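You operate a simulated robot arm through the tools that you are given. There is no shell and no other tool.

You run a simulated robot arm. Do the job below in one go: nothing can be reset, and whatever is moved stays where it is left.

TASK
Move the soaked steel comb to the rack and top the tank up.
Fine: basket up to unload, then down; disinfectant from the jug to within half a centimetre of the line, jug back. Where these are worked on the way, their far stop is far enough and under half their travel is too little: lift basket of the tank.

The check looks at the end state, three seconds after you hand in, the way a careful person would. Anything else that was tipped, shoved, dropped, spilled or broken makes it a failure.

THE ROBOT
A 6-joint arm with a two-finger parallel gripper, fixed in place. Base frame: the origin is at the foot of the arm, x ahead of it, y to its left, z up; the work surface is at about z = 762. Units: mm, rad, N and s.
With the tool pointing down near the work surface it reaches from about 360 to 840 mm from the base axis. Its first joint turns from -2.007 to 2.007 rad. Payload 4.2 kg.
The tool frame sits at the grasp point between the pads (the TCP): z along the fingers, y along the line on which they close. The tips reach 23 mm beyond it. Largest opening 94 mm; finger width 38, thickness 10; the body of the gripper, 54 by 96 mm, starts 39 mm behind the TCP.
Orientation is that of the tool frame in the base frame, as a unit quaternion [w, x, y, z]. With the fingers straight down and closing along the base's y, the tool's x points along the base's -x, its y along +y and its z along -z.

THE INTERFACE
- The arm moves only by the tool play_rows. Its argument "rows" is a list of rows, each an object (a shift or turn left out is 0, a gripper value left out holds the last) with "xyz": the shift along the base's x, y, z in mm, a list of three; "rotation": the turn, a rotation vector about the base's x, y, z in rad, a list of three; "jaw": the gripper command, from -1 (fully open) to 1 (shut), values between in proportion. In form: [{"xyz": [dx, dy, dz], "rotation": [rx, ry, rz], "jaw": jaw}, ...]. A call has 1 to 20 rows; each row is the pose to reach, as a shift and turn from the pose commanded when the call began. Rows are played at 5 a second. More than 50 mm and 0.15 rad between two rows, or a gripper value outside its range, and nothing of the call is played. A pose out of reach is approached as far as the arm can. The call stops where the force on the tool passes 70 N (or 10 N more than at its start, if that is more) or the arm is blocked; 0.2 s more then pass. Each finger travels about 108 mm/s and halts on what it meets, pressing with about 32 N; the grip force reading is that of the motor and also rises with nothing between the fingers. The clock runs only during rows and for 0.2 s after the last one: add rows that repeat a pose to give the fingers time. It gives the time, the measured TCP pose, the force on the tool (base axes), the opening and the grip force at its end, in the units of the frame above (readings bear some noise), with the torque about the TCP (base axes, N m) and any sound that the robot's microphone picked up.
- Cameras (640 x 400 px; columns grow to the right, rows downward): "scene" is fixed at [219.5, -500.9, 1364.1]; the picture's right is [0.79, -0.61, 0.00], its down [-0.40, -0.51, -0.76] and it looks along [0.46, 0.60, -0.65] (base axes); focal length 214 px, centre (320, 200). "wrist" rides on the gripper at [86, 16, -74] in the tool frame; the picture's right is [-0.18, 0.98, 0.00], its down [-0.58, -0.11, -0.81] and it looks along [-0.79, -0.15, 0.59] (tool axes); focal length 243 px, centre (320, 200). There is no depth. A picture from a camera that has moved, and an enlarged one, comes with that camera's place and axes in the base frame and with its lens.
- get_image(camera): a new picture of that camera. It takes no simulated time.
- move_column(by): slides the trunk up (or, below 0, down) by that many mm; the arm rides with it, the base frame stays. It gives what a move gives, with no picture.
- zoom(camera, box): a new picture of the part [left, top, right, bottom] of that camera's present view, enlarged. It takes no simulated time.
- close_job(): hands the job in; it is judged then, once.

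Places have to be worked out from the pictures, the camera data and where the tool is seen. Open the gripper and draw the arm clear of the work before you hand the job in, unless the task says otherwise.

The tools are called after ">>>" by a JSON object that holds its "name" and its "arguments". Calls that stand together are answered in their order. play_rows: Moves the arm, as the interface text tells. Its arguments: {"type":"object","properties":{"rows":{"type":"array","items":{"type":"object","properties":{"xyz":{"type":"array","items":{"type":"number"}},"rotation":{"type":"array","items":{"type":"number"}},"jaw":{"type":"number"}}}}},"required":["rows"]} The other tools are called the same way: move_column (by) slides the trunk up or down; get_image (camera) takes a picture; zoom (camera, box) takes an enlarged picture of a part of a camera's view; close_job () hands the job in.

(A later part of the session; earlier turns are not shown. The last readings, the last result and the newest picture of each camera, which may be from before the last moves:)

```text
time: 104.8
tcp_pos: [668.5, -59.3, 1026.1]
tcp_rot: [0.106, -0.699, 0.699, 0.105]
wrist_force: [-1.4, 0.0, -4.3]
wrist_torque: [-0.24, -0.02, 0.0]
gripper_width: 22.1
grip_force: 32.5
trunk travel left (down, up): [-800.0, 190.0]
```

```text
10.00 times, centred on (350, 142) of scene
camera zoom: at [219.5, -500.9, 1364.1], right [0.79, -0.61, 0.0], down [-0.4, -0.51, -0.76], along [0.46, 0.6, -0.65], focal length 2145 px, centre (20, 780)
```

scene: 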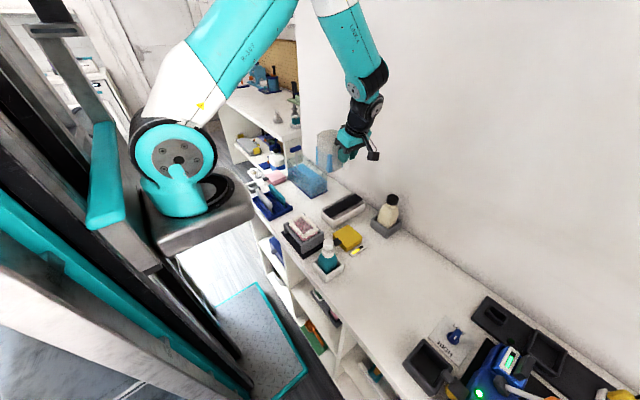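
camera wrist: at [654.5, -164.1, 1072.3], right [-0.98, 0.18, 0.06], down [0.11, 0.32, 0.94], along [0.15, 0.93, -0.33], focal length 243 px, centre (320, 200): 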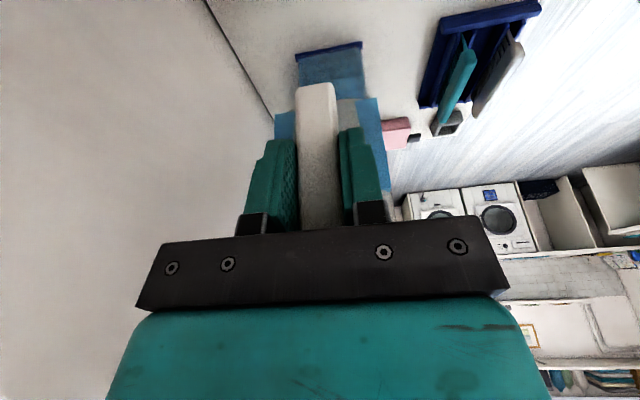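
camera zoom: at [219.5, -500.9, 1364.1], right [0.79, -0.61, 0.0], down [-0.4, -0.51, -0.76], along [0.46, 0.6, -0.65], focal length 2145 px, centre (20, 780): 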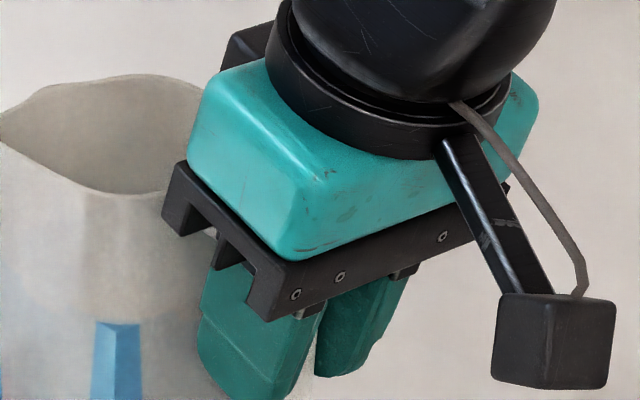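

The spout matches my estimate (≈ 668, 64, 1061). Now I tilt slowly to 30° while moving in so the spout ends above the tank at about y 112, z 935, still below the pouring angle.

>>> {"name": "play_rows", "arguments": {"rows": [{"xyz": [0, 0.5, -0.6], "rotation": [-0.005, 0, 0]}, {"xyz": [0, 1.4, -1.8], "rotation": [-0.016, 0, 0]}, {"xyz": [0, 3.4, -4.1], "rotation": [-0.037, 0, 0]}, {"xyz": [0, 5.8, -7.1], "rotation": [-0.063, 0, 0]}, {"xyz": [0, 8.6, -10.6], "rotation": [-0.094, 0, 0]}, {"xyz": [0, 12, -14.8], "rotation": [-0.131, 0, 0]}, {"xyz": [0, 15.4, -18.9], "rotation": [-0.168, 0, 0]}, {"xyz": [0, 18.7, -23], "rotation": [-0.204, 0, 0]}, {"xyz": [0, 22.1, -27.1], "rotation": [-0.241, 0, 0]}, {"xyz": [0, 25.4, -31.3], "rotation": [-0.278, 0, 0]}, {"xyz": [0, 28.8, -35.4], "rotation": [-0.314, 0, 0]}, {"xyz": [0, 32.2, -39.5], "rotation": [-0.351, 0, 0]}, {"xyz": [0, 35.5, -43.7], "rotation": [-0.387, 0, 0]}, {"xyz": [0, 38.9, -47.8], "rotation": [-0.424, 0, 0]}, {"xyz": [0, 41.8, -51.3], "rotation": [-0.456, 0, 0]}, {"xyz": [0, 44.2, -54.3], "rotation": [-0.482, 0, 0]}, {"xyz": [0, 46.1, -56.6], "rotation": [-0.503, 0, 0]}, {"xyz": [0, 47.5, -58.4], "rotation": [-0.518, 0, 0]}, {"xyz": [0, 48, -59], "rotation": [-0.5236, 0, 0]}, {"xyz": [0, 48, -59], "rotation": [-0.5236, 0, 0]}]}}

>>> {"name": "get_image", "arguments": {"camera": "wrist"}}

>>> {"name": "zoom", "arguments": {"camera": "scene", "box": [280, 120, 380, 210]}}

```text
time: 109.0
tcp_pos: [670.8, -11.2, 967.5]
tcp_rot: [0.079, 0.703, -0.702, 0.079]
wrist_force: [-0.1, -0.5, -3.1]
wrist_torque: [-0.15, -0.06, -0.01]
gripper_width: 21.7
grip_force: 32.3
trunk travel left (down, up): [-800.0, 190.0]
```

```text
taken
camera wrist: at [654.7, -79.2, 1059.5], right [-0.98, 0.18, -0.04], down [0.11, 0.75, 0.66], along [0.15, 0.64, -0.75], focal length 243 px, centre (320, 200)
```

wrist: 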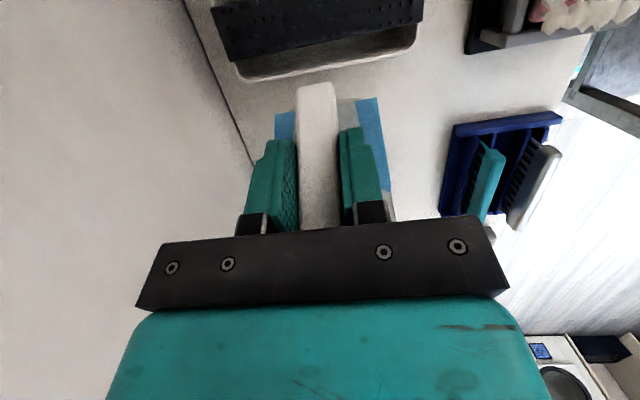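

```text
4.44 times, centred on (330, 165) of scene
camera zoom: at [219.5, -500.9, 1364.1], right [0.79, -0.61, 0.0], down [-0.4, -0.51, -0.76], along [0.46, 0.6, -0.65], focal length 953 px, centre (276, 356)
```

zoom: 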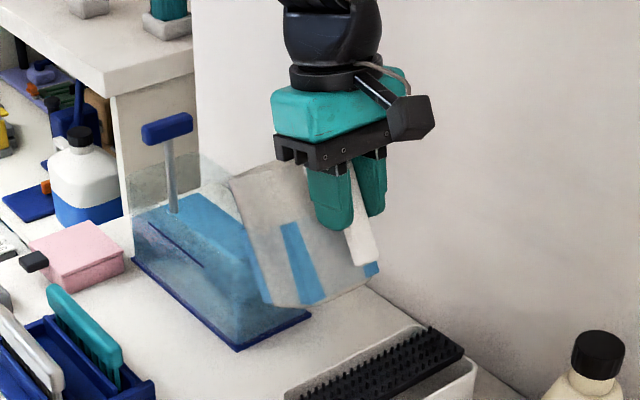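

30° reached with no slip in the grip and the spout over the tank. A baseline close-up of the tank's line and surface before pouring.

>>> {"name": "zoom", "arguments": {"camera": "scene", "box": [294, 166, 326, 200]}}

```text
11.76 times, centred on (310, 183) of scene
camera zoom: at [219.5, -500.9, 1364.1], right [0.79, -0.61, 0.0], down [-0.4, -0.51, -0.76], along [0.46, 0.6, -0.65], focal length 2523 px, centre (438, 400)
```

zoom: 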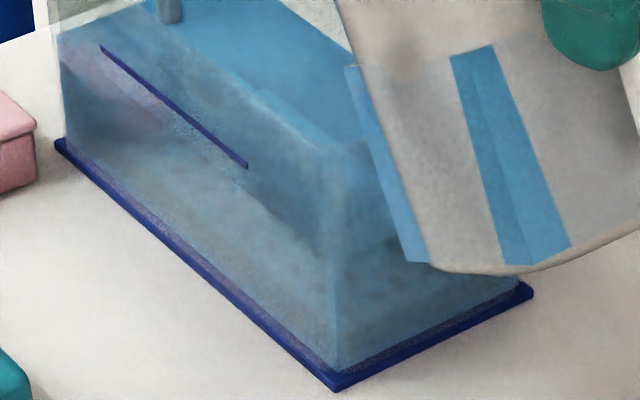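

A closer look at the tank's left front corner, which stays unobstructed, to use as a level gauge.

>>> {"name": "zoom", "arguments": {"camera": "scene", "box": [282, 156, 314, 186]}}

```text
13.33 times, centred on (298, 171) of scene
camera zoom: at [219.5, -500.9, 1364.1], right [0.79, -0.61, 0.0], down [-0.4, -0.51, -0.76], along [0.46, 0.6, -0.65], focal length 2860 px, centre (613, 587)
```

zoom: 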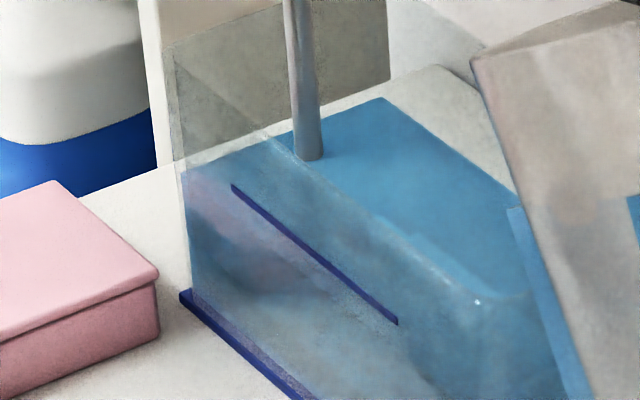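

The surface at the corner is ~28 px (≈ 11 mm) below the line's extension. Now I tilt slowly from 30° to 40°.

>>> {"name": "play_rows", "arguments": {"rows": [{"xyz": [0, 0.4, 0.2], "rotation": [-0.009, 0, 0]}, {"xyz": [0, 1.2, 0.6], "rotation": [-0.026, 0, 0]}, {"xyz": [0, 2, 1], "rotation": [-0.045, 0, 0]}, {"xyz": [0, 2.8, 1.5], "rotation": [-0.065, 0, 0]}, {"xyz": [0, 3.7, 2], "rotation": [-0.086, 0, 0]}, {"xyz": [0, 4.6, 2.5], "rotation": [-0.107, 0, 0]}, {"xyz": [0, 5.5, 3], "rotation": [-0.128, 0, 0]}, {"xyz": [0, 6.4, 3.5], "rotation": [-0.149, 0, 0]}, {"xyz": [0, 7.1, 3.9], "rotation": [-0.165, 0, 0]}, {"xyz": [0, 7.5, 4.1], "rotation": [-0.1745, 0, 0]}, {"xyz": [0, 7.5, 4.1], "rotation": [-0.1745, 0, 0]}]}}

>>> {"name": "zoom", "arguments": {"camera": "scene", "box": [282, 156, 314, 186]}}

>>> {"name": "zoom", "arguments": {"camera": "scene", "box": [280, 120, 380, 210]}}

>>> {"name": "get_image", "arguments": {"camera": "wrist"}}

```text
time: 111.4
tcp_pos: [670.3, -3.8, 970.5]
tcp_rot: [-0.139, -0.693, 0.693, -0.14]
wrist_force: [0.0, -0.7, -4.2]
wrist_torque: [-0.13, 0.01, 0.03]
gripper_width: 21.9
grip_force: 32.0
trunk travel left (down, up): [-800.0, 190.0]
```

```text
13.33 times, centred on (298, 171) of scene
camera zoom: at [219.5, -500.9, 1364.1], right [0.79, -0.61, 0.0], down [-0.4, -0.51, -0.76], along [0.46, 0.6, -0.65], focal length 2860 px, centre (613, 587)
```

zoom: 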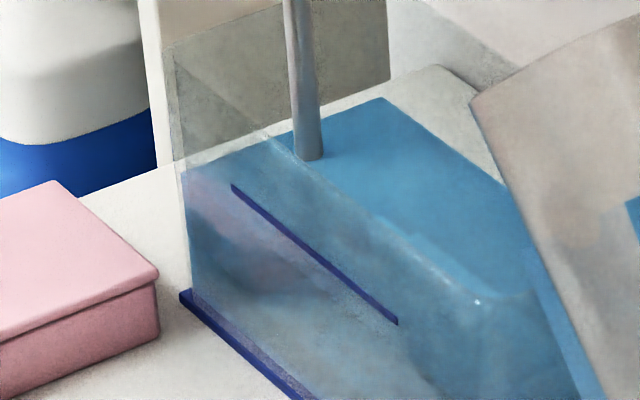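

```text
4.44 times, centred on (330, 165) of scene
camera zoom: at [219.5, -500.9, 1364.1], right [0.79, -0.61, 0.0], down [-0.4, -0.51, -0.76], along [0.46, 0.6, -0.65], focal length 953 px, centre (276, 356)
```

zoom: 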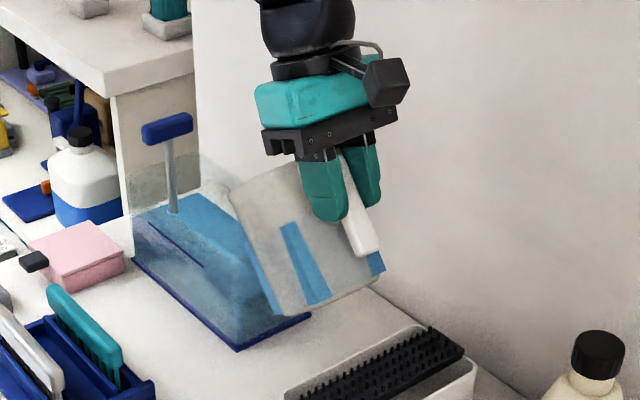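

```text
taken
camera wrist: at [654.9, -54.8, 1074.1], right [-0.98, 0.17, -0.07], down [0.11, 0.85, 0.52], along [0.15, 0.5, -0.85], focal length 243 px, centre (320, 200)
```

wrist: 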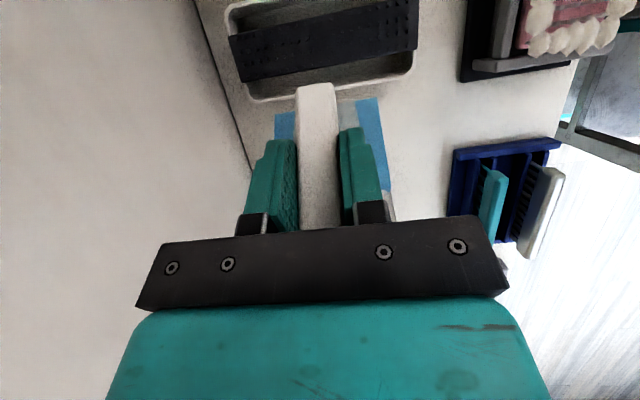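

Nothing has flowed yet and the grip holds. Tilting on from 40° to 45°.

>>> {"name": "play_rows", "arguments": {"rows": [{"xyz": [0, 0.5, 0.7], "rotation": [-0.009, 0, 0]}, {"xyz": [0, 1.2, 1.6], "rotation": [-0.021, 0, 0]}, {"xyz": [0, 2, 2.7], "rotation": [-0.034, 0, 0]}, {"xyz": [0, 2.9, 3.8], "rotation": [-0.048, 0, 0]}, {"xyz": [0, 3.7, 4.9], "rotation": [-0.062, 0, 0]}, {"xyz": [0, 4.5, 6], "rotation": [-0.076, 0, 0]}, {"xyz": [0, 5.1, 6.9], "rotation": [-0.0873, 0, 0]}, {"xyz": [0, 5.1, 6.9], "rotation": [-0.0873, 0, 0]}]}}

>>> {"name": "zoom", "arguments": {"camera": "scene", "box": [282, 156, 314, 186]}}

>>> {"name": "zoom", "arguments": {"camera": "scene", "box": [290, 140, 350, 200]}}

```text
time: 113.2
tcp_pos: [671.3, 0.3, 979.2]
tcp_rot: [-0.169, -0.686, 0.687, -0.169]
wrist_force: [0.0, 0.4, -3.3]
wrist_torque: [-0.1, -0.02, 0.02]
gripper_width: 22.0
grip_force: 32.1
trunk travel left (down, up): [-800.0, 190.0]
```

```text
13.33 times, centred on (298, 171) of scene
camera zoom: at [219.5, -500.9, 1364.1], right [0.79, -0.61, 0.0], down [-0.4, -0.51, -0.76], along [0.46, 0.6, -0.65], focal length 2860 px, centre (613, 587)
```

zoom: 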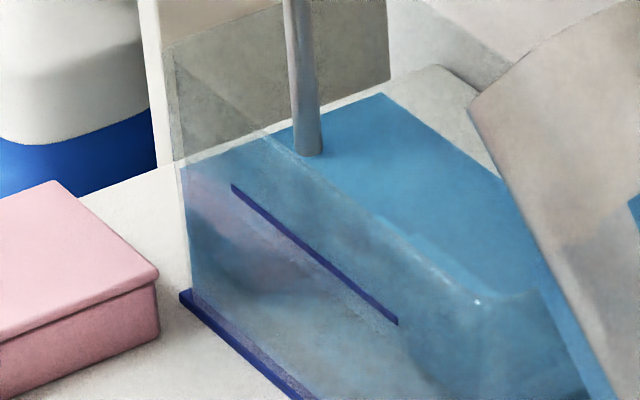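

```text
6.67 times, centred on (320, 170) of scene
camera zoom: at [219.5, -500.9, 1364.1], right [0.79, -0.61, 0.0], down [-0.4, -0.51, -0.76], along [0.46, 0.6, -0.65], focal length 1430 px, centre (320, 400)
```

zoom: 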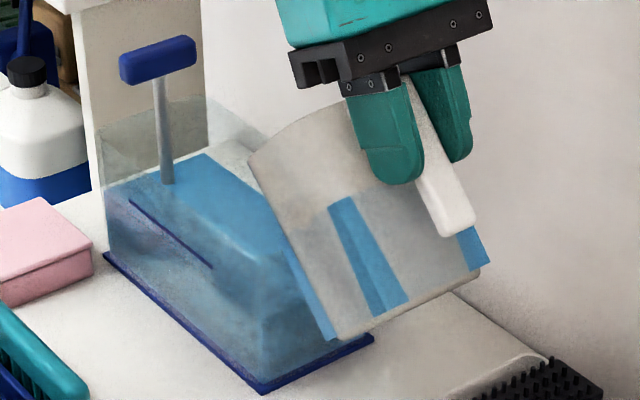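

Pouring has begun: the surface rose about 4 px (≈ 1.6 mm). I tilt to 50° and wait a moment for the flow to settle.

>>> {"name": "play_rows", "arguments": {"rows": [{"xyz": [0, 0.6, 0.9], "rotation": [-0.009, 0, 0]}, {"xyz": [0, 1.5, 2.2], "rotation": [-0.021, 0, 0]}, {"xyz": [0, 2.4, 3.7], "rotation": [-0.034, 0, 0]}, {"xyz": [0, 3.4, 5.2], "rotation": [-0.048, 0, 0]}, {"xyz": [0, 4.4, 6.7], "rotation": [-0.062, 0, 0]}, {"xyz": [0, 5.3, 8.2], "rotation": [-0.076, 0, 0]}, {"xyz": [0, 6, 9.4], "rotation": [-0.0873, 0, 0]}, {"xyz": [0, 6, 9.4], "rotation": [-0.0873, 0, 0]}, {"xyz": [0, 6, 9.4], "rotation": [-0.0873, 0, 0]}, {"xyz": [0, 6, 9.4], "rotation": [-0.0873, 0, 0]}, {"xyz": [0, 6, 9.4], "rotation": [-0.0873, 0, 0]}]}}

>>> {"name": "zoom", "arguments": {"camera": "scene", "box": [282, 156, 314, 186]}}

>>> {"name": "zoom", "arguments": {"camera": "scene", "box": [290, 140, 350, 200]}}

>>> {"name": "get_image", "arguments": {"camera": "wrist"}}

```text
time: 115.6
tcp_pos: [669.4, 6.3, 988.2]
tcp_rot: [-0.2, -0.678, 0.679, -0.2]
wrist_force: [-0.3, 0.0, -3.4]
wrist_torque: [-0.04, 0.0, -0.03]
gripper_width: 21.8
grip_force: 32.1
trunk travel left (down, up): [-800.0, 190.0]
```

```text
13.33 times, centred on (298, 171) of scene
camera zoom: at [219.5, -500.9, 1364.1], right [0.79, -0.61, 0.0], down [-0.4, -0.51, -0.76], along [0.46, 0.6, -0.65], focal length 2860 px, centre (613, 587)
```

zoom: 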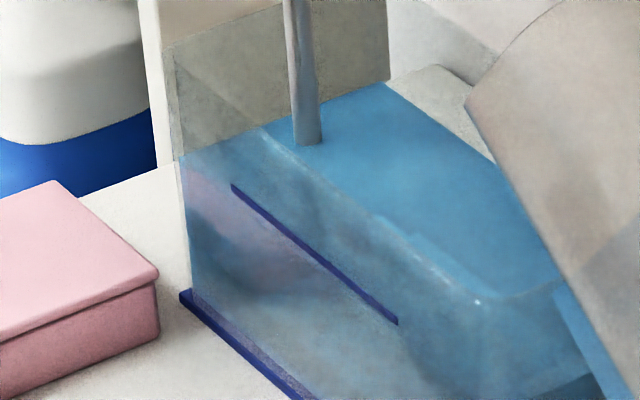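

```text
6.67 times, centred on (320, 170) of scene
camera zoom: at [219.5, -500.9, 1364.1], right [0.79, -0.61, 0.0], down [-0.4, -0.51, -0.76], along [0.46, 0.6, -0.65], focal length 1430 px, centre (320, 400)
```

zoom: 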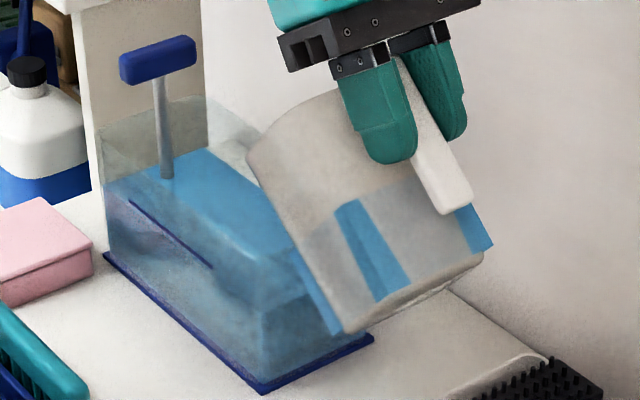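

```text
taken
camera wrist: at [654.7, -25.2, 1097.8], right [-0.98, 0.16, -0.1], down [0.11, 0.93, 0.36], along [0.15, 0.35, -0.93], focal length 243 px, centre (320, 200)
```

wrist: 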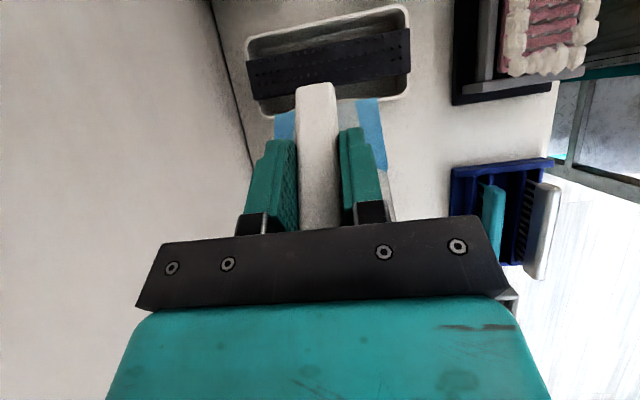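

Level is up ~14 px of the 28 px needed (≈ +6 mm). I hold for a second to see if the flow has stopped at this angle.

>>> {"name": "play_rows", "arguments": {"rows": [{"xyz": [0, 0, 0]}, {"xyz": [0, 0, 0]}, {"xyz": [0, 0, 0]}, {"xyz": [0, 0, 0]}, {"xyz": [0, 0, 0]}]}}

>>> {"name": "zoom", "arguments": {"camera": "scene", "box": [282, 156, 314, 186]}}

>>> {"name": "zoom", "arguments": {"camera": "scene", "box": [284, 160, 300, 175]}}

```text
time: 116.8
tcp_pos: [670.6, 6.4, 989.0]
tcp_rot: [-0.2, -0.678, 0.678, -0.199]
wrist_force: [-0.1, -0.1, -3.5]
wrist_torque: [-0.07, -0.02, -0.02]
gripper_width: 21.8
grip_force: 31.7
trunk travel left (down, up): [-800.0, 190.0]
```

```text
13.33 times, centred on (298, 171) of scene
camera zoom: at [219.5, -500.9, 1364.1], right [0.79, -0.61, 0.0], down [-0.4, -0.51, -0.76], along [0.46, 0.6, -0.65], focal length 2860 px, centre (613, 587)
```

zoom: 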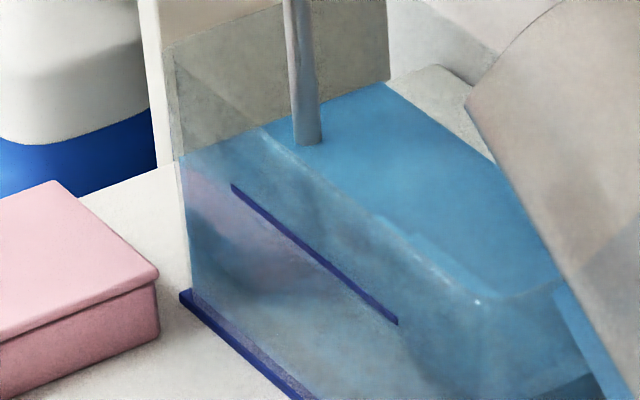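

```text
16.00 times, centred on (292, 168) of scene
camera zoom: at [219.5, -500.9, 1364.1], right [0.79, -0.61, 0.0], down [-0.4, -0.51, -0.76], along [0.46, 0.6, -0.65], focal length 3432 px, centre (768, 720)
```

zoom: 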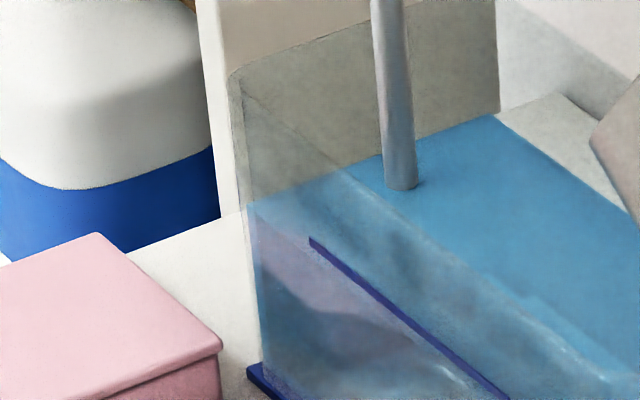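

The flow is at equilibrium. Parallax through the tank wall matters for judging the last millimetres, so I measure the wall thickness at the rim with stronger zoom.

>>> {"name": "zoom", "arguments": {"camera": "scene", "box": [285, 158, 295, 166]}}

>>> {"name": "zoom", "arguments": {"camera": "scene", "box": [286, 166, 296, 174]}}

>>> {"name": "zoom", "arguments": {"camera": "scene", "box": [296, 170, 308, 182]}}

```text
16.00 times, centred on (290, 162) of scene
camera zoom: at [219.5, -500.9, 1364.1], right [0.79, -0.61, 0.0], down [-0.4, -0.51, -0.76], along [0.46, 0.6, -0.65], focal length 3432 px, centre (800, 808)
```

zoom: 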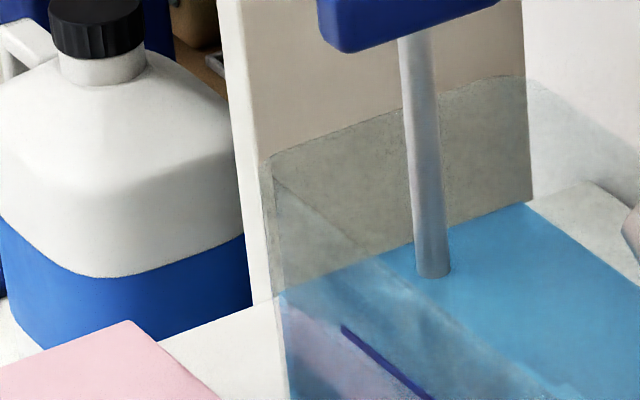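

```text
16.00 times, centred on (291, 170) of scene
camera zoom: at [219.5, -500.9, 1364.1], right [0.79, -0.61, 0.0], down [-0.4, -0.51, -0.76], along [0.46, 0.6, -0.65], focal length 3432 px, centre (784, 680)
```

zoom: 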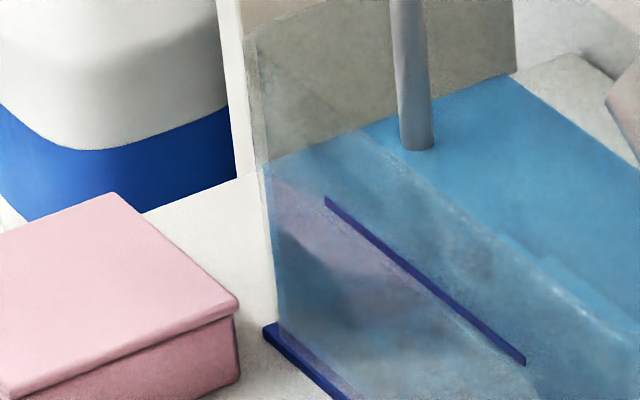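

```text
16.00 times, centred on (302, 176) of scene
camera zoom: at [219.5, -500.9, 1364.1], right [0.79, -0.61, 0.0], down [-0.4, -0.51, -0.76], along [0.46, 0.6, -0.65], focal length 3432 px, centre (608, 584)
```

zoom: 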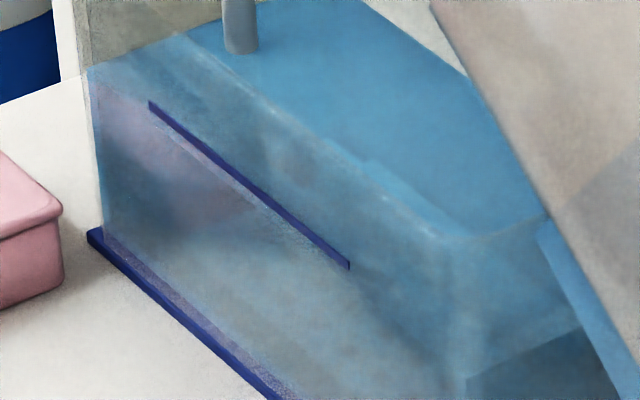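

Cross-checking several views, the surface is about 7–8 mm below the line now (the line sits on the outer face, so the direct look slightly flatters it). I tilt from 50° to 54° (about +3.5 mm expected) and re-measure.

>>> {"name": "play_rows", "arguments": {"rows": [{"xyz": [0, 0.6, 0.8], "rotation": [-0.008, 0, 0]}, {"xyz": [0, 1.4, 1.9], "rotation": [-0.018, 0, 0]}, {"xyz": [0, 2.2, 3.1], "rotation": [-0.029, 0, 0]}, {"xyz": [0, 3.1, 4.3], "rotation": [-0.041, 0, 0]}, {"xyz": [0, 4.1, 5.6], "rotation": [-0.053, 0, 0]}, {"xyz": [0, 4.8, 6.7], "rotation": [-0.063, 0, 0]}, {"xyz": [0, 5.3, 7.3], "rotation": [-0.0698, 0, 0]}, {"xyz": [0, 5.3, 7.3], "rotation": [-0.0698, 0, 0]}, {"xyz": [0, 5.3, 7.3], "rotation": [-0.0698, 0, 0]}, {"xyz": [0, 5.3, 7.3], "rotation": [-0.0698, 0, 0]}, {"xyz": [0, 5.3, 7.3], "rotation": [-0.0698, 0, 0]}, {"xyz": [0, 5.3, 7.3], "rotation": [-0.0698, 0, 0]}]}}

>>> {"name": "zoom", "arguments": {"camera": "scene", "box": [282, 156, 314, 186]}}

>>> {"name": "zoom", "arguments": {"camera": "scene", "box": [286, 166, 296, 174]}}

>>> {"name": "get_image", "arguments": {"camera": "wrist"}}

```text
time: 119.4
tcp_pos: [670.5, 11.5, 996.3]
tcp_rot: [-0.224, -0.67, 0.671, -0.223]
wrist_force: [-1.0, -0.4, -3.4]
wrist_torque: [-0.05, 0.02, -0.05]
gripper_width: 21.9
grip_force: 32.4
trunk travel left (down, up): [-800.0, 190.0]
```

```text
13.33 times, centred on (298, 171) of scene
camera zoom: at [219.5, -500.9, 1364.1], right [0.79, -0.61, 0.0], down [-0.4, -0.51, -0.76], along [0.46, 0.6, -0.65], focal length 2860 px, centre (613, 587)
```

zoom: 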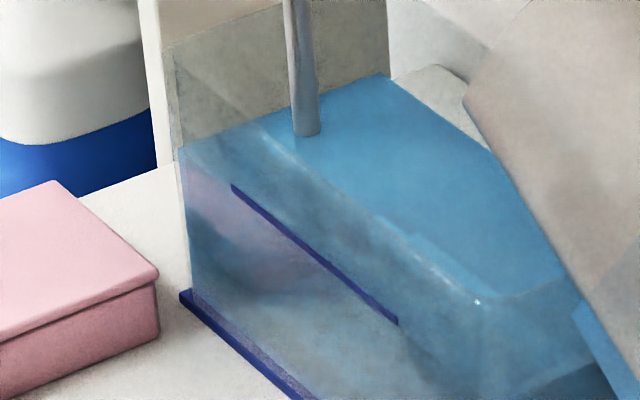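

```text
16.00 times, centred on (291, 170) of scene
camera zoom: at [219.5, -500.9, 1364.1], right [0.79, -0.61, 0.0], down [-0.4, -0.51, -0.76], along [0.46, 0.6, -0.65], focal length 3432 px, centre (784, 680)
```

zoom: 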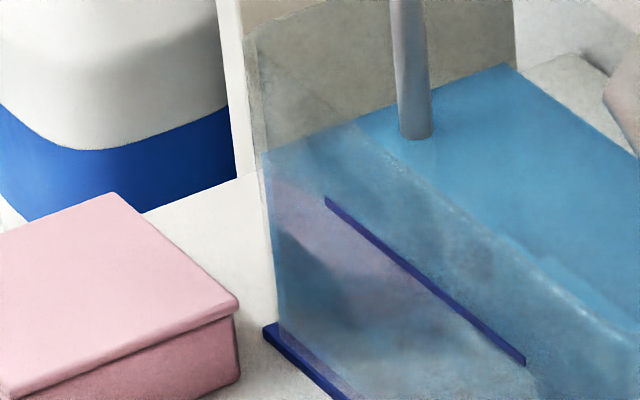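

```text
taken
camera wrist: at [654.4, -12.4, 1107.1], right [-0.98, 0.15, -0.11], down [0.11, 0.95, 0.3], along [0.15, 0.28, -0.95], focal length 243 px, centre (320, 200)
```

wrist: 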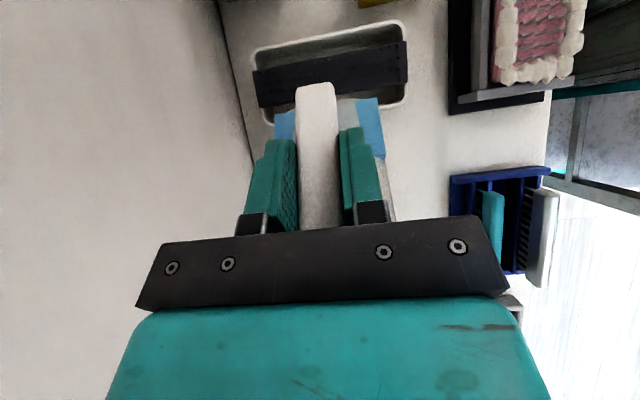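

Level rose another ~4.4 mm; it now looks even with the line in direct view, truly about 2–4 mm below given wall parallax. One more small tilt of 2.7° for roughly +3 mm.

>>> {"name": "play_rows", "arguments": {"rows": [{"xyz": [0, 0.6, 0.7], "rotation": [-0.007, 0, 0]}, {"xyz": [0, 1.4, 1.7], "rotation": [-0.017, 0, 0]}, {"xyz": [0, 2.3, 2.8], "rotation": [-0.028, 0, 0]}, {"xyz": [0, 3.2, 3.9], "rotation": [-0.039, 0, 0]}, {"xyz": [0, 3.9, 4.6], "rotation": [-0.047, 0, 0]}, {"xyz": [0, 3.9, 4.6], "rotation": [-0.047, 0, 0]}, {"xyz": [0, 3.9, 4.6], "rotation": [-0.047, 0, 0]}, {"xyz": [0, 3.9, 4.6], "rotation": [-0.047, 0, 0]}, {"xyz": [0, 3.9, 4.6], "rotation": [-0.047, 0, 0]}, {"xyz": [0, 3.9, 4.6], "rotation": [-0.047, 0, 0]}]}}

>>> {"name": "zoom", "arguments": {"camera": "scene", "box": [286, 166, 296, 174]}}

>>> {"name": "zoom", "arguments": {"camera": "scene", "box": [296, 170, 308, 182]}}

```text
time: 121.6
tcp_pos: [669.7, 15.5, 1000.4]
tcp_rot: [0.239, 0.665, -0.665, 0.239]
wrist_force: [0.1, -0.2, -3.3]
wrist_torque: [-0.06, 0.02, 0.03]
gripper_width: 21.8
grip_force: 31.8
trunk travel left (down, up): [-800.0, 190.0]
```

```text
16.00 times, centred on (291, 170) of scene
camera zoom: at [219.5, -500.9, 1364.1], right [0.79, -0.61, 0.0], down [-0.4, -0.51, -0.76], along [0.46, 0.6, -0.65], focal length 3432 px, centre (784, 680)
```

zoom: 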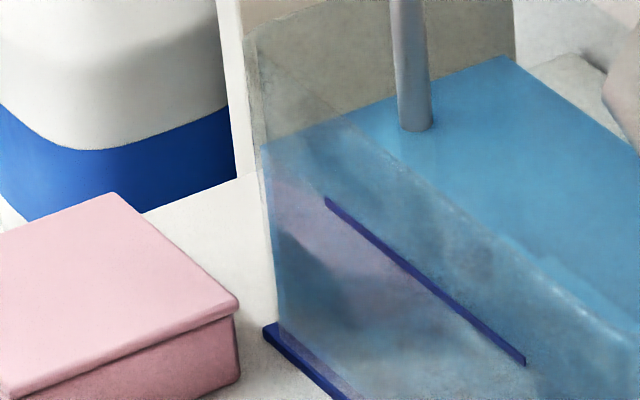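

```text
16.00 times, centred on (302, 176) of scene
camera zoom: at [219.5, -500.9, 1364.1], right [0.79, -0.61, 0.0], down [-0.4, -0.51, -0.76], along [0.46, 0.6, -0.65], focal length 3432 px, centre (608, 584)
```

zoom: 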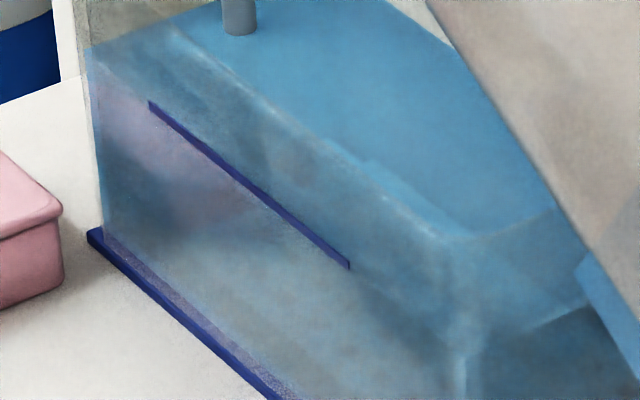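

The surface is now within about 1–2 mm of the line by my best estimate. I add one last degree for centring, then let it settle.

>>> {"name": "play_rows", "arguments": {"rows": [{"xyz": [0, 0.5, 0.5], "rotation": [-0.005, 0, 0]}, {"xyz": [0, 1, 1.1], "rotation": [-0.011, 0, 0]}, {"xyz": [0, 1.4, 1.6], "rotation": [-0.016, 0, 0]}, {"xyz": [0, 1.4, 1.6], "rotation": [-0.016, 0, 0]}, {"xyz": [0, 1.4, 1.6], "rotation": [-0.016, 0, 0]}, {"xyz": [0, 1.4, 1.6], "rotation": [-0.016, 0, 0]}, {"xyz": [0, 1.4, 1.6], "rotation": [-0.016, 0, 0]}]}}

>>> {"name": "zoom", "arguments": {"camera": "scene", "box": [286, 166, 296, 174]}}

>>> {"name": "zoom", "arguments": {"camera": "scene", "box": [285, 158, 295, 166]}}

```text
time: 123.2
tcp_pos: [669.7, 16.8, 1001.2]
tcp_rot: [0.244, 0.664, -0.664, 0.244]
wrist_force: [-0.7, 0.9, -3.0]
wrist_torque: [-0.03, 0.0, -0.01]
gripper_width: 21.8
grip_force: 31.2
trunk travel left (down, up): [-800.0, 190.0]
```

```text
16.00 times, centred on (291, 170) of scene
camera zoom: at [219.5, -500.9, 1364.1], right [0.79, -0.61, 0.0], down [-0.4, -0.51, -0.76], along [0.46, 0.6, -0.65], focal length 3432 px, centre (784, 680)
```

zoom: 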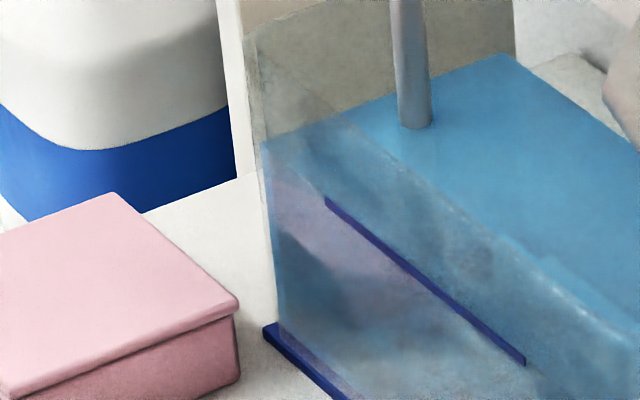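

```text
16.00 times, centred on (290, 162) of scene
camera zoom: at [219.5, -500.9, 1364.1], right [0.79, -0.61, 0.0], down [-0.4, -0.51, -0.76], along [0.46, 0.6, -0.65], focal length 3432 px, centre (800, 808)
```

zoom: 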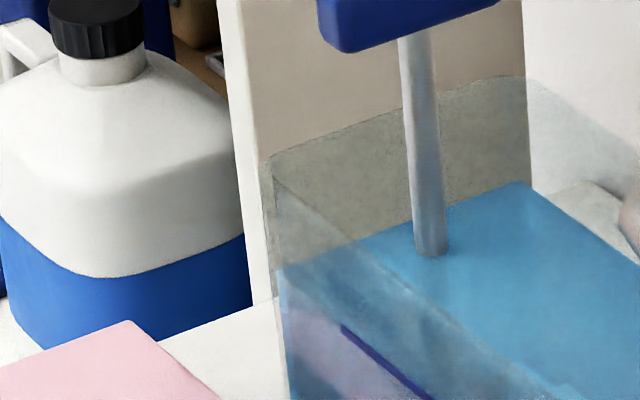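

The level sits where I want it. I now right the jug smoothly, first back to 30° with the spout still over the tank.

>>> {"name": "play_rows", "arguments": {"rows": [{"xyz": [0, -0.6, -0.7], "rotation": [0.01, 0, 0]}, {"xyz": [0, -1.8, -2], "rotation": [0.029, 0, 0]}, {"xyz": [0, -3.5, -4.1], "rotation": [0.058, 0, 0]}, {"xyz": [0, -5.3, -6.1], "rotation": [0.087, 0, 0]}, {"xyz": [0, -7.3, -8.5], "rotation": [0.12, 0, 0]}, {"xyz": [0, -9.3, -10.9], "rotation": [0.154, 0, 0]}, {"xyz": [0, -11.4, -13.3], "rotation": [0.188, 0, 0]}, {"xyz": [0, -13.4, -15.7], "rotation": [0.222, 0, 0]}, {"xyz": [0, -15.5, -18.1], "rotation": [0.256, 0, 0]}, {"xyz": [0, -17.5, -20.5], "rotation": [0.29, 0, 0]}, {"xyz": [0, -19.6, -22.9], "rotation": [0.323, 0, 0]}, {"xyz": [0, -21.6, -25.2], "rotation": [0.357, 0, 0]}, {"xyz": [0, -23.7, -27.6], "rotation": [0.39, 0, 0]}, {"xyz": [0, -25.7, -30], "rotation": [0.424, 0, 0]}, {"xyz": [0, -27.5, -32], "rotation": [0.453, 0, 0]}, {"xyz": [0, -28.6, -33.4], "rotation": [0.472, 0, 0]}, {"xyz": [0, -29.2, -34.1], "rotation": [0.482, 0, 0]}, {"xyz": [0, -29.2, -34.1], "rotation": [0.482, 0, 0]}]}}

>>> {"name": "get_image", "arguments": {"camera": "wrist"}}

>>> {"name": "zoom", "arguments": {"camera": "scene", "box": [280, 120, 380, 210]}}

```text
time: 127.0
tcp_pos: [670.3, -12.2, 967.6]
tcp_rot: [-0.079, -0.703, 0.703, -0.079]
wrist_force: [0.4, -0.7, -4.2]
wrist_torque: [-0.15, 0.01, 0.01]
gripper_width: 21.6
grip_force: 32.1
trunk travel left (down, up): [-800.0, 190.0]
```

```text
taken
camera wrist: at [654.9, -79.4, 1059.4], right [-0.98, 0.18, -0.04], down [0.11, 0.75, 0.66], along [0.15, 0.64, -0.75], focal length 243 px, centre (320, 200)
```

wrist: 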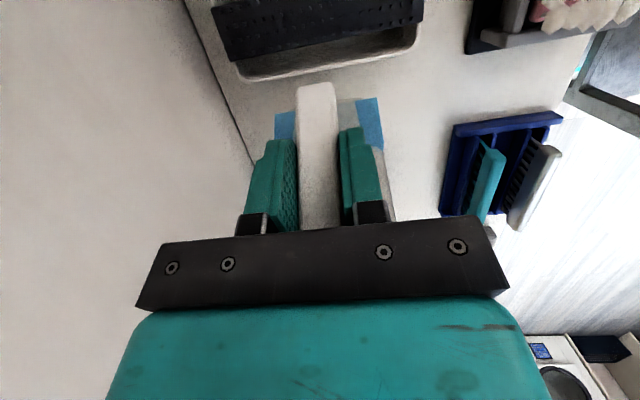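

```text
4.44 times, centred on (330, 165) of scene
camera zoom: at [219.5, -500.9, 1364.1], right [0.79, -0.61, 0.0], down [-0.4, -0.51, -0.76], along [0.46, 0.6, -0.65], focal length 953 px, centre (276, 356)
```

zoom: 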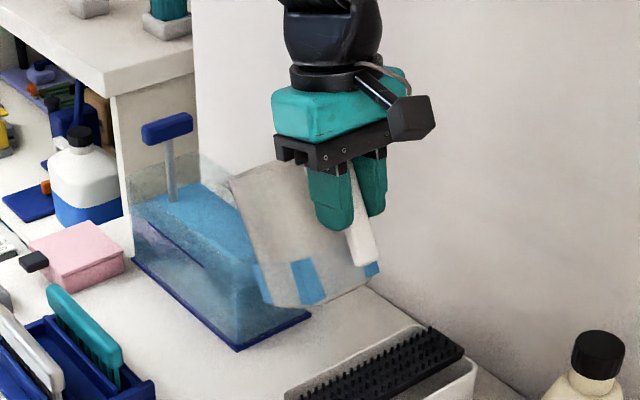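

Clean so far, no drips seen. Now back to upright while withdrawing from the tank.

>>> {"name": "play_rows", "arguments": {"rows": [{"xyz": [0, -0.5, 0.6], "rotation": [0.005, 0, 0]}, {"xyz": [0, -1.4, 1.8], "rotation": [0.016, 0, 0]}, {"xyz": [0, -3.4, 4.1], "rotation": [0.037, 0, 0]}, {"xyz": [0, -5.8, 7.1], "rotation": [0.063, 0, 0]}, {"xyz": [0, -8.6, 10.6], "rotation": [0.094, 0, 0]}, {"xyz": [0, -12, 14.8], "rotation": [0.131, 0, 0]}, {"xyz": [0, -15.4, 18.9], "rotation": [0.168, 0, 0]}, {"xyz": [0, -18.7, 23], "rotation": [0.204, 0, 0]}, {"xyz": [0, -22.1, 27.1], "rotation": [0.241, 0, 0]}, {"xyz": [0, -25.4, 31.3], "rotation": [0.278, 0, 0]}, {"xyz": [0, -28.8, 35.4], "rotation": [0.314, 0, 0]}, {"xyz": [0, -32.2, 39.5], "rotation": [0.351, 0, 0]}, {"xyz": [0, -35.5, 43.7], "rotation": [0.387, 0, 0]}, {"xyz": [0, -38.9, 47.8], "rotation": [0.424, 0, 0]}, {"xyz": [0, -41.8, 51.3], "rotation": [0.456, 0, 0]}, {"xyz": [0, -44.2, 54.3], "rotation": [0.482, 0, 0]}, {"xyz": [0, -46.1, 56.6], "rotation": [0.503, 0, 0]}, {"xyz": [0, -47.5, 58.4], "rotation": [0.518, 0, 0]}, {"xyz": [0, -48, 59], "rotation": [0.5235, 0, 0]}, {"xyz": [0, -48, 59], "rotation": [0.5235, 0, 0]}]}}

>>> {"name": "get_image", "arguments": {"camera": "wrist"}}

>>> {"name": "zoom", "arguments": {"camera": "scene", "box": [282, 156, 340, 210]}}

```text
time: 131.2
tcp_pos: [670.3, -60.3, 1026.2]
tcp_rot: [-0.106, 0.7, -0.699, -0.106]
wrist_force: [0.0, -0.1, -3.8]
wrist_torque: [-0.23, -0.01, -0.01]
gripper_width: 22.1
grip_force: 31.7
trunk travel left (down, up): [-800.0, 190.0]
```

```text
taken
camera wrist: at [654.8, -164.3, 1072.3], right [-0.98, 0.18, 0.05], down [0.11, 0.32, 0.94], along [0.15, 0.93, -0.33], focal length 243 px, centre (320, 200)
```

wrist: 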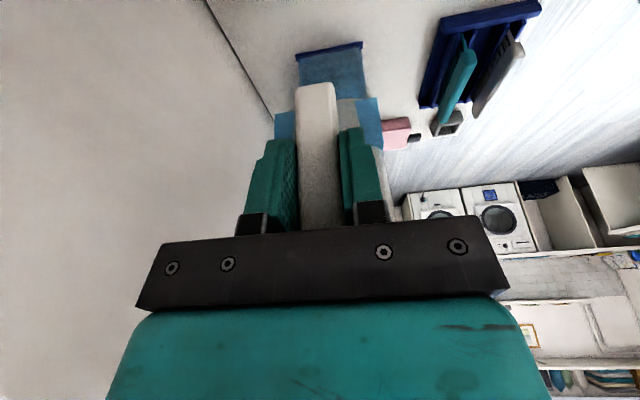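

```text
7.41 times, centred on (311, 183) of scene
camera zoom: at [219.5, -500.9, 1364.1], right [0.79, -0.61, 0.0], down [-0.4, -0.51, -0.76], along [0.46, 0.6, -0.65], focal length 1589 px, centre (387, 326)
```

zoom: 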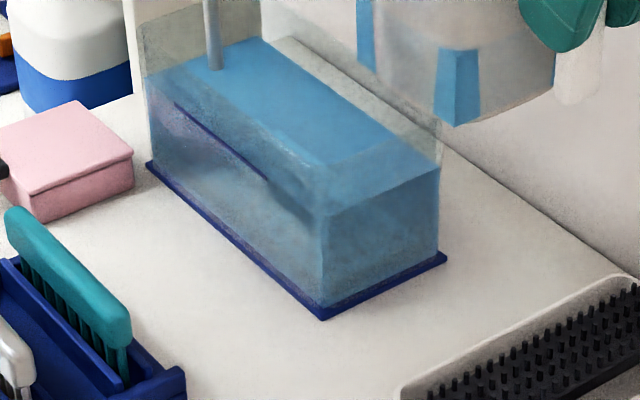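

No spill around the tank. With the near corner visible again, I measure the surface there at the highest zoom before deciding the pour is finished.

>>> {"name": "zoom", "arguments": {"camera": "scene", "box": [300, 170, 330, 200]}}

>>> {"name": "zoom", "arguments": {"camera": "scene", "box": [294, 166, 326, 200]}}

```text
13.33 times, centred on (315, 185) of scene
camera zoom: at [219.5, -500.9, 1364.1], right [0.79, -0.61, 0.0], down [-0.4, -0.51, -0.76], along [0.46, 0.6, -0.65], focal length 2860 px, centre (387, 400)
```

zoom: 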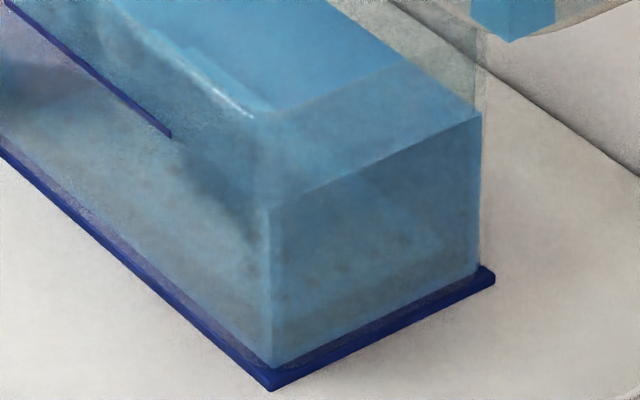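

```text
11.76 times, centred on (310, 183) of scene
camera zoom: at [219.5, -500.9, 1364.1], right [0.79, -0.61, 0.0], down [-0.4, -0.51, -0.76], along [0.46, 0.6, -0.65], focal length 2523 px, centre (438, 400)
```

zoom: 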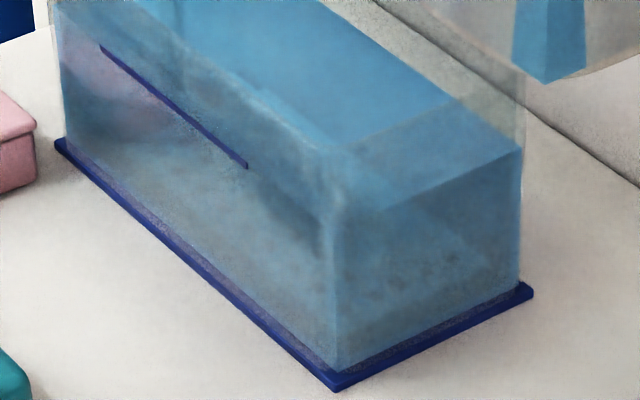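

The surface now lies at about the line's height (≈ 830 both, within a couple of mm). Now I carry the jug back along the same legs.

>>> {"name": "play_rows", "arguments": {"rows": [{"xyz": [-0.4, -0.9, 0]}, {"xyz": [-1.6, -3.7, 0]}, {"xyz": [-3.6, -8.2, 0]}, {"xyz": [-6.4, -14.7, 0]}, {"xyz": [-10.1, -23.2, 0]}, {"xyz": [-13.8, -31.7, 0]}, {"xyz": [-17.6, -40.2, 0]}, {"xyz": [-21.3, -48.8, 0]}, {"xyz": [-25, -57.3, 0]}, {"xyz": [-28.7, -65.8, 0]}, {"xyz": [-32.4, -74.3, 0]}, {"xyz": [-36.2, -82.8, 0]}, {"xyz": [-39.9, -91.4, 0]}, {"xyz": [-43.6, -99.9, 0]}, {"xyz": [-47.3, -108.4, 0]}, {"xyz": [-51, -116.9, 0]}, {"xyz": [-53.8, -123.3, 0]}, {"xyz": [-55.8, -127.9, 0]}, {"xyz": [-57, -130.7, 0]}, {"xyz": [-57, -130.7, 0]}]}}

>>> {"name": "play_rows", "arguments": {"rows": [{"xyz": [-0.4, -0.9, 0]}, {"xyz": [-1.6, -3.7, 0]}, {"xyz": [-3.6, -8.2, 0]}, {"xyz": [-6.4, -14.7, 0]}, {"xyz": [-10.1, -23.2, 0]}, {"xyz": [-13.8, -31.7, 0]}, {"xyz": [-17.6, -40.2, 0]}, {"xyz": [-21.3, -48.8, 0]}, {"xyz": [-25, -57.3, 0]}, {"xyz": [-28.7, -65.8, 0]}, {"xyz": [-32.4, -74.3, 0]}, {"xyz": [-36.2, -82.8, 0]}, {"xyz": [-39.9, -91.4, 0]}, {"xyz": [-43.6, -99.9, 0]}, {"xyz": [-47.3, -108.4, 0]}, {"xyz": [-51, -116.9, 0]}, {"xyz": [-53.8, -123.3, 0]}, {"xyz": [-55.8, -127.9, 0]}, {"xyz": [-57, -130.7, 0]}, {"xyz": [-57, -130.7, 0]}]}}

>>> {"name": "get_image", "arguments": {"camera": "wrist"}}

>>> {"name": "get_image", "arguments": {"camera": "scene"}}

```text
time: 135.4
tcp_pos: [612.5, -190.6, 1026.2]
tcp_rot: [0.106, -0.699, 0.699, 0.106]
wrist_force: [0.4, 0.8, -3.6]
wrist_torque: [-0.22, 0.01, -0.02]
gripper_width: 21.8
grip_force: 32.0
trunk travel left (down, up): [-800.0, 190.0]
```

```text
time: 139.6
tcp_pos: [556.0, -321.5, 1026.2]
tcp_rot: [0.106, -0.698, 0.7, 0.105]
wrist_force: [-0.1, 0.2, -3.9]
wrist_torque: [-0.23, 0.01, -0.01]
gripper_width: 21.7
grip_force: 32.1
trunk travel left (down, up): [-800.0, 190.0]
```

```text
taken
camera wrist: at [540.2, -425.7, 1072.0], right [-0.98, 0.18, 0.06], down [0.11, 0.32, 0.94], along [0.15, 0.93, -0.33], focal length 243 px, centre (320, 200)
```

wrist: 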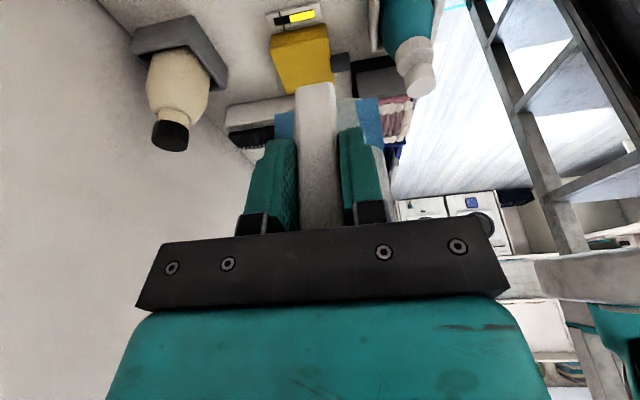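

```text
taken
```

scene: 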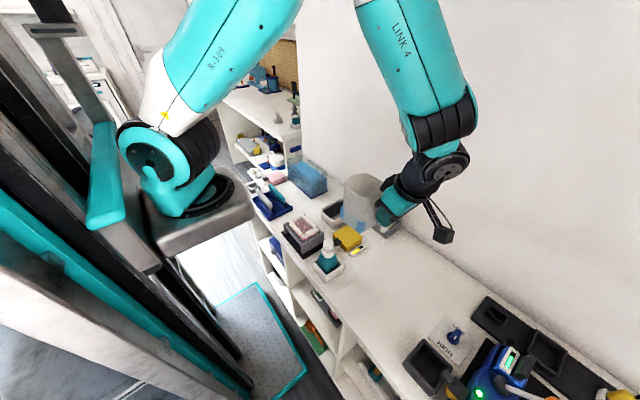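

The jug rides steadily. Last leg back over its spot, then I begin the slow descent.

>>> {"name": "play_rows", "arguments": {"rows": [{"xyz": [-0.4, -0.9, 0]}, {"xyz": [-1.6, -3.7, 0]}, {"xyz": [-3.6, -8.2, 0]}, {"xyz": [-6.4, -14.7, 0]}, {"xyz": [-10, -22.9, 0]}, {"xyz": [-13.6, -31.1, 0]}, {"xyz": [-17.3, -39.4, 0]}, {"xyz": [-20.9, -47.6, 0]}, {"xyz": [-24.5, -55.9, 0]}, {"xyz": [-28.1, -64.1, 0]}, {"xyz": [-31.7, -72.4, 0]}, {"xyz": [-35.3, -80.6, 0]}, {"xyz": [-38.9, -88.9, 0]}, {"xyz": [-42.5, -97.1, 0]}, {"xyz": [-46.1, -105.3, 0]}, {"xyz": [-49.8, -113.6, 0]}, {"xyz": [-52.6, -120, 0]}, {"xyz": [-54.6, -124.6, 0]}, {"xyz": [-55.8, -127.3, 0]}, {"xyz": [-55.8, -127.3, 0]}]}}

>>> {"name": "play_rows", "arguments": {"rows": [{"xyz": [0, 0, -2]}, {"xyz": [0, 0, -5]}, {"xyz": [0, 0, -9]}, {"xyz": [0, 0, -14]}, {"xyz": [0, 0, -20]}, {"xyz": [0, 0, -26]}, {"xyz": [0, 0, -32]}, {"xyz": [0, 0, -38]}, {"xyz": [0, 0, -44]}, {"xyz": [0, 0, -50]}, {"xyz": [0, 0, -56]}, {"xyz": [0, 0, -62]}, {"xyz": [0, 0, -68]}, {"xyz": [0, 0, -74]}, {"xyz": [0, 0, -80]}, {"xyz": [0, 0, -86]}, {"xyz": [0, 0, -91]}, {"xyz": [0, 0, -95]}, {"xyz": [0, 0, -98]}, {"xyz": [0, 0, -100]}]}}

>>> {"name": "get_image", "arguments": {"camera": "wrist"}}

>>> {"name": "zoom", "arguments": {"camera": "scene", "box": [350, 220, 450, 320]}}

```text
time: 143.8
tcp_pos: [499.7, -448.9, 1026.7]
tcp_rot: [0.106, -0.699, 0.699, 0.106]
wrist_force: [-0.2, -0.4, -2.7]
wrist_torque: [-0.26, -0.01, -0.01]
gripper_width: 21.8
grip_force: 31.6
trunk travel left (down, up): [-800.0, 190.0]
```

```text
time: 148.0
tcp_pos: [500.2, -448.2, 926.2]
tcp_rot: [-0.106, 0.699, -0.699, -0.105]
wrist_force: [-0.2, 0.3, -3.7]
wrist_torque: [-0.25, -0.01, -0.01]
gripper_width: 21.8
grip_force: 32.2
trunk travel left (down, up): [-800.0, 190.0]
```

```text
taken
camera wrist: at [484.5, -553.0, 972.1], right [-0.98, 0.18, 0.05], down [0.11, 0.32, 0.94], along [0.15, 0.93, -0.33], focal length 243 px, centre (320, 200)
```

wrist: 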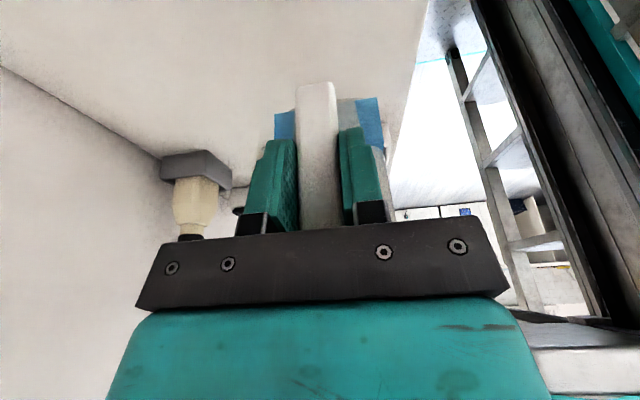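

```text
4.00 times, centred on (400, 270) of scene
camera zoom: at [219.5, -500.9, 1364.1], right [0.79, -0.61, 0.0], down [-0.4, -0.51, -0.76], along [0.46, 0.6, -0.65], focal length 858 px, centre (0, -80)
```

zoom: 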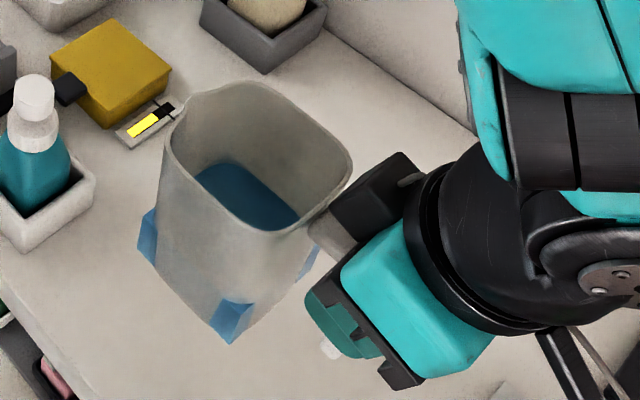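

Over its spot with the level inside visibly lower. Lowering the rest: 70 mm at gentle pace, then small steps until it touches.

>>> {"name": "play_rows", "arguments": {"rows": [{"xyz": [0, 0, -2]}, {"xyz": [0, 0, -5]}, {"xyz": [0, 0, -9]}, {"xyz": [0, 0, -14]}, {"xyz": [0, 0, -20]}, {"xyz": [0, 0, -26]}, {"xyz": [0, 0, -32]}, {"xyz": [0, 0, -38]}, {"xyz": [0, 0, -44]}, {"xyz": [0, 0, -50]}, {"xyz": [0, 0, -56]}, {"xyz": [0, 0, -61]}, {"xyz": [0, 0, -65]}, {"xyz": [0, 0, -68]}, {"xyz": [0, 0, -71]}, {"xyz": [0, 0, -73]}, {"xyz": [0, 0, -75]}, {"xyz": [0, 0, -75]}]}}

>>> {"name": "zoom", "arguments": {"camera": "scene", "box": [350, 240, 450, 340]}}

```text
time: 151.8
tcp_pos: [501.0, -448.7, 851.9]
tcp_rot: [-0.105, 0.7, -0.698, -0.106]
wrist_force: [-0.1, -0.7, -3.5]
wrist_torque: [-0.21, -0.01, -0.01]
gripper_width: 21.8
grip_force: 31.9
trunk travel left (down, up): [-800.0, 190.0]
```

```text
4.00 times, centred on (400, 290) of scene
camera zoom: at [219.5, -500.9, 1364.1], right [0.79, -0.61, 0.0], down [-0.4, -0.51, -0.76], along [0.46, 0.6, -0.65], focal length 858 px, centre (0, -160)
```

zoom: 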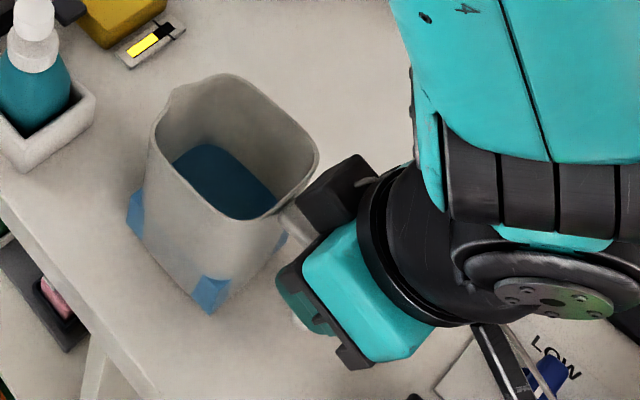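

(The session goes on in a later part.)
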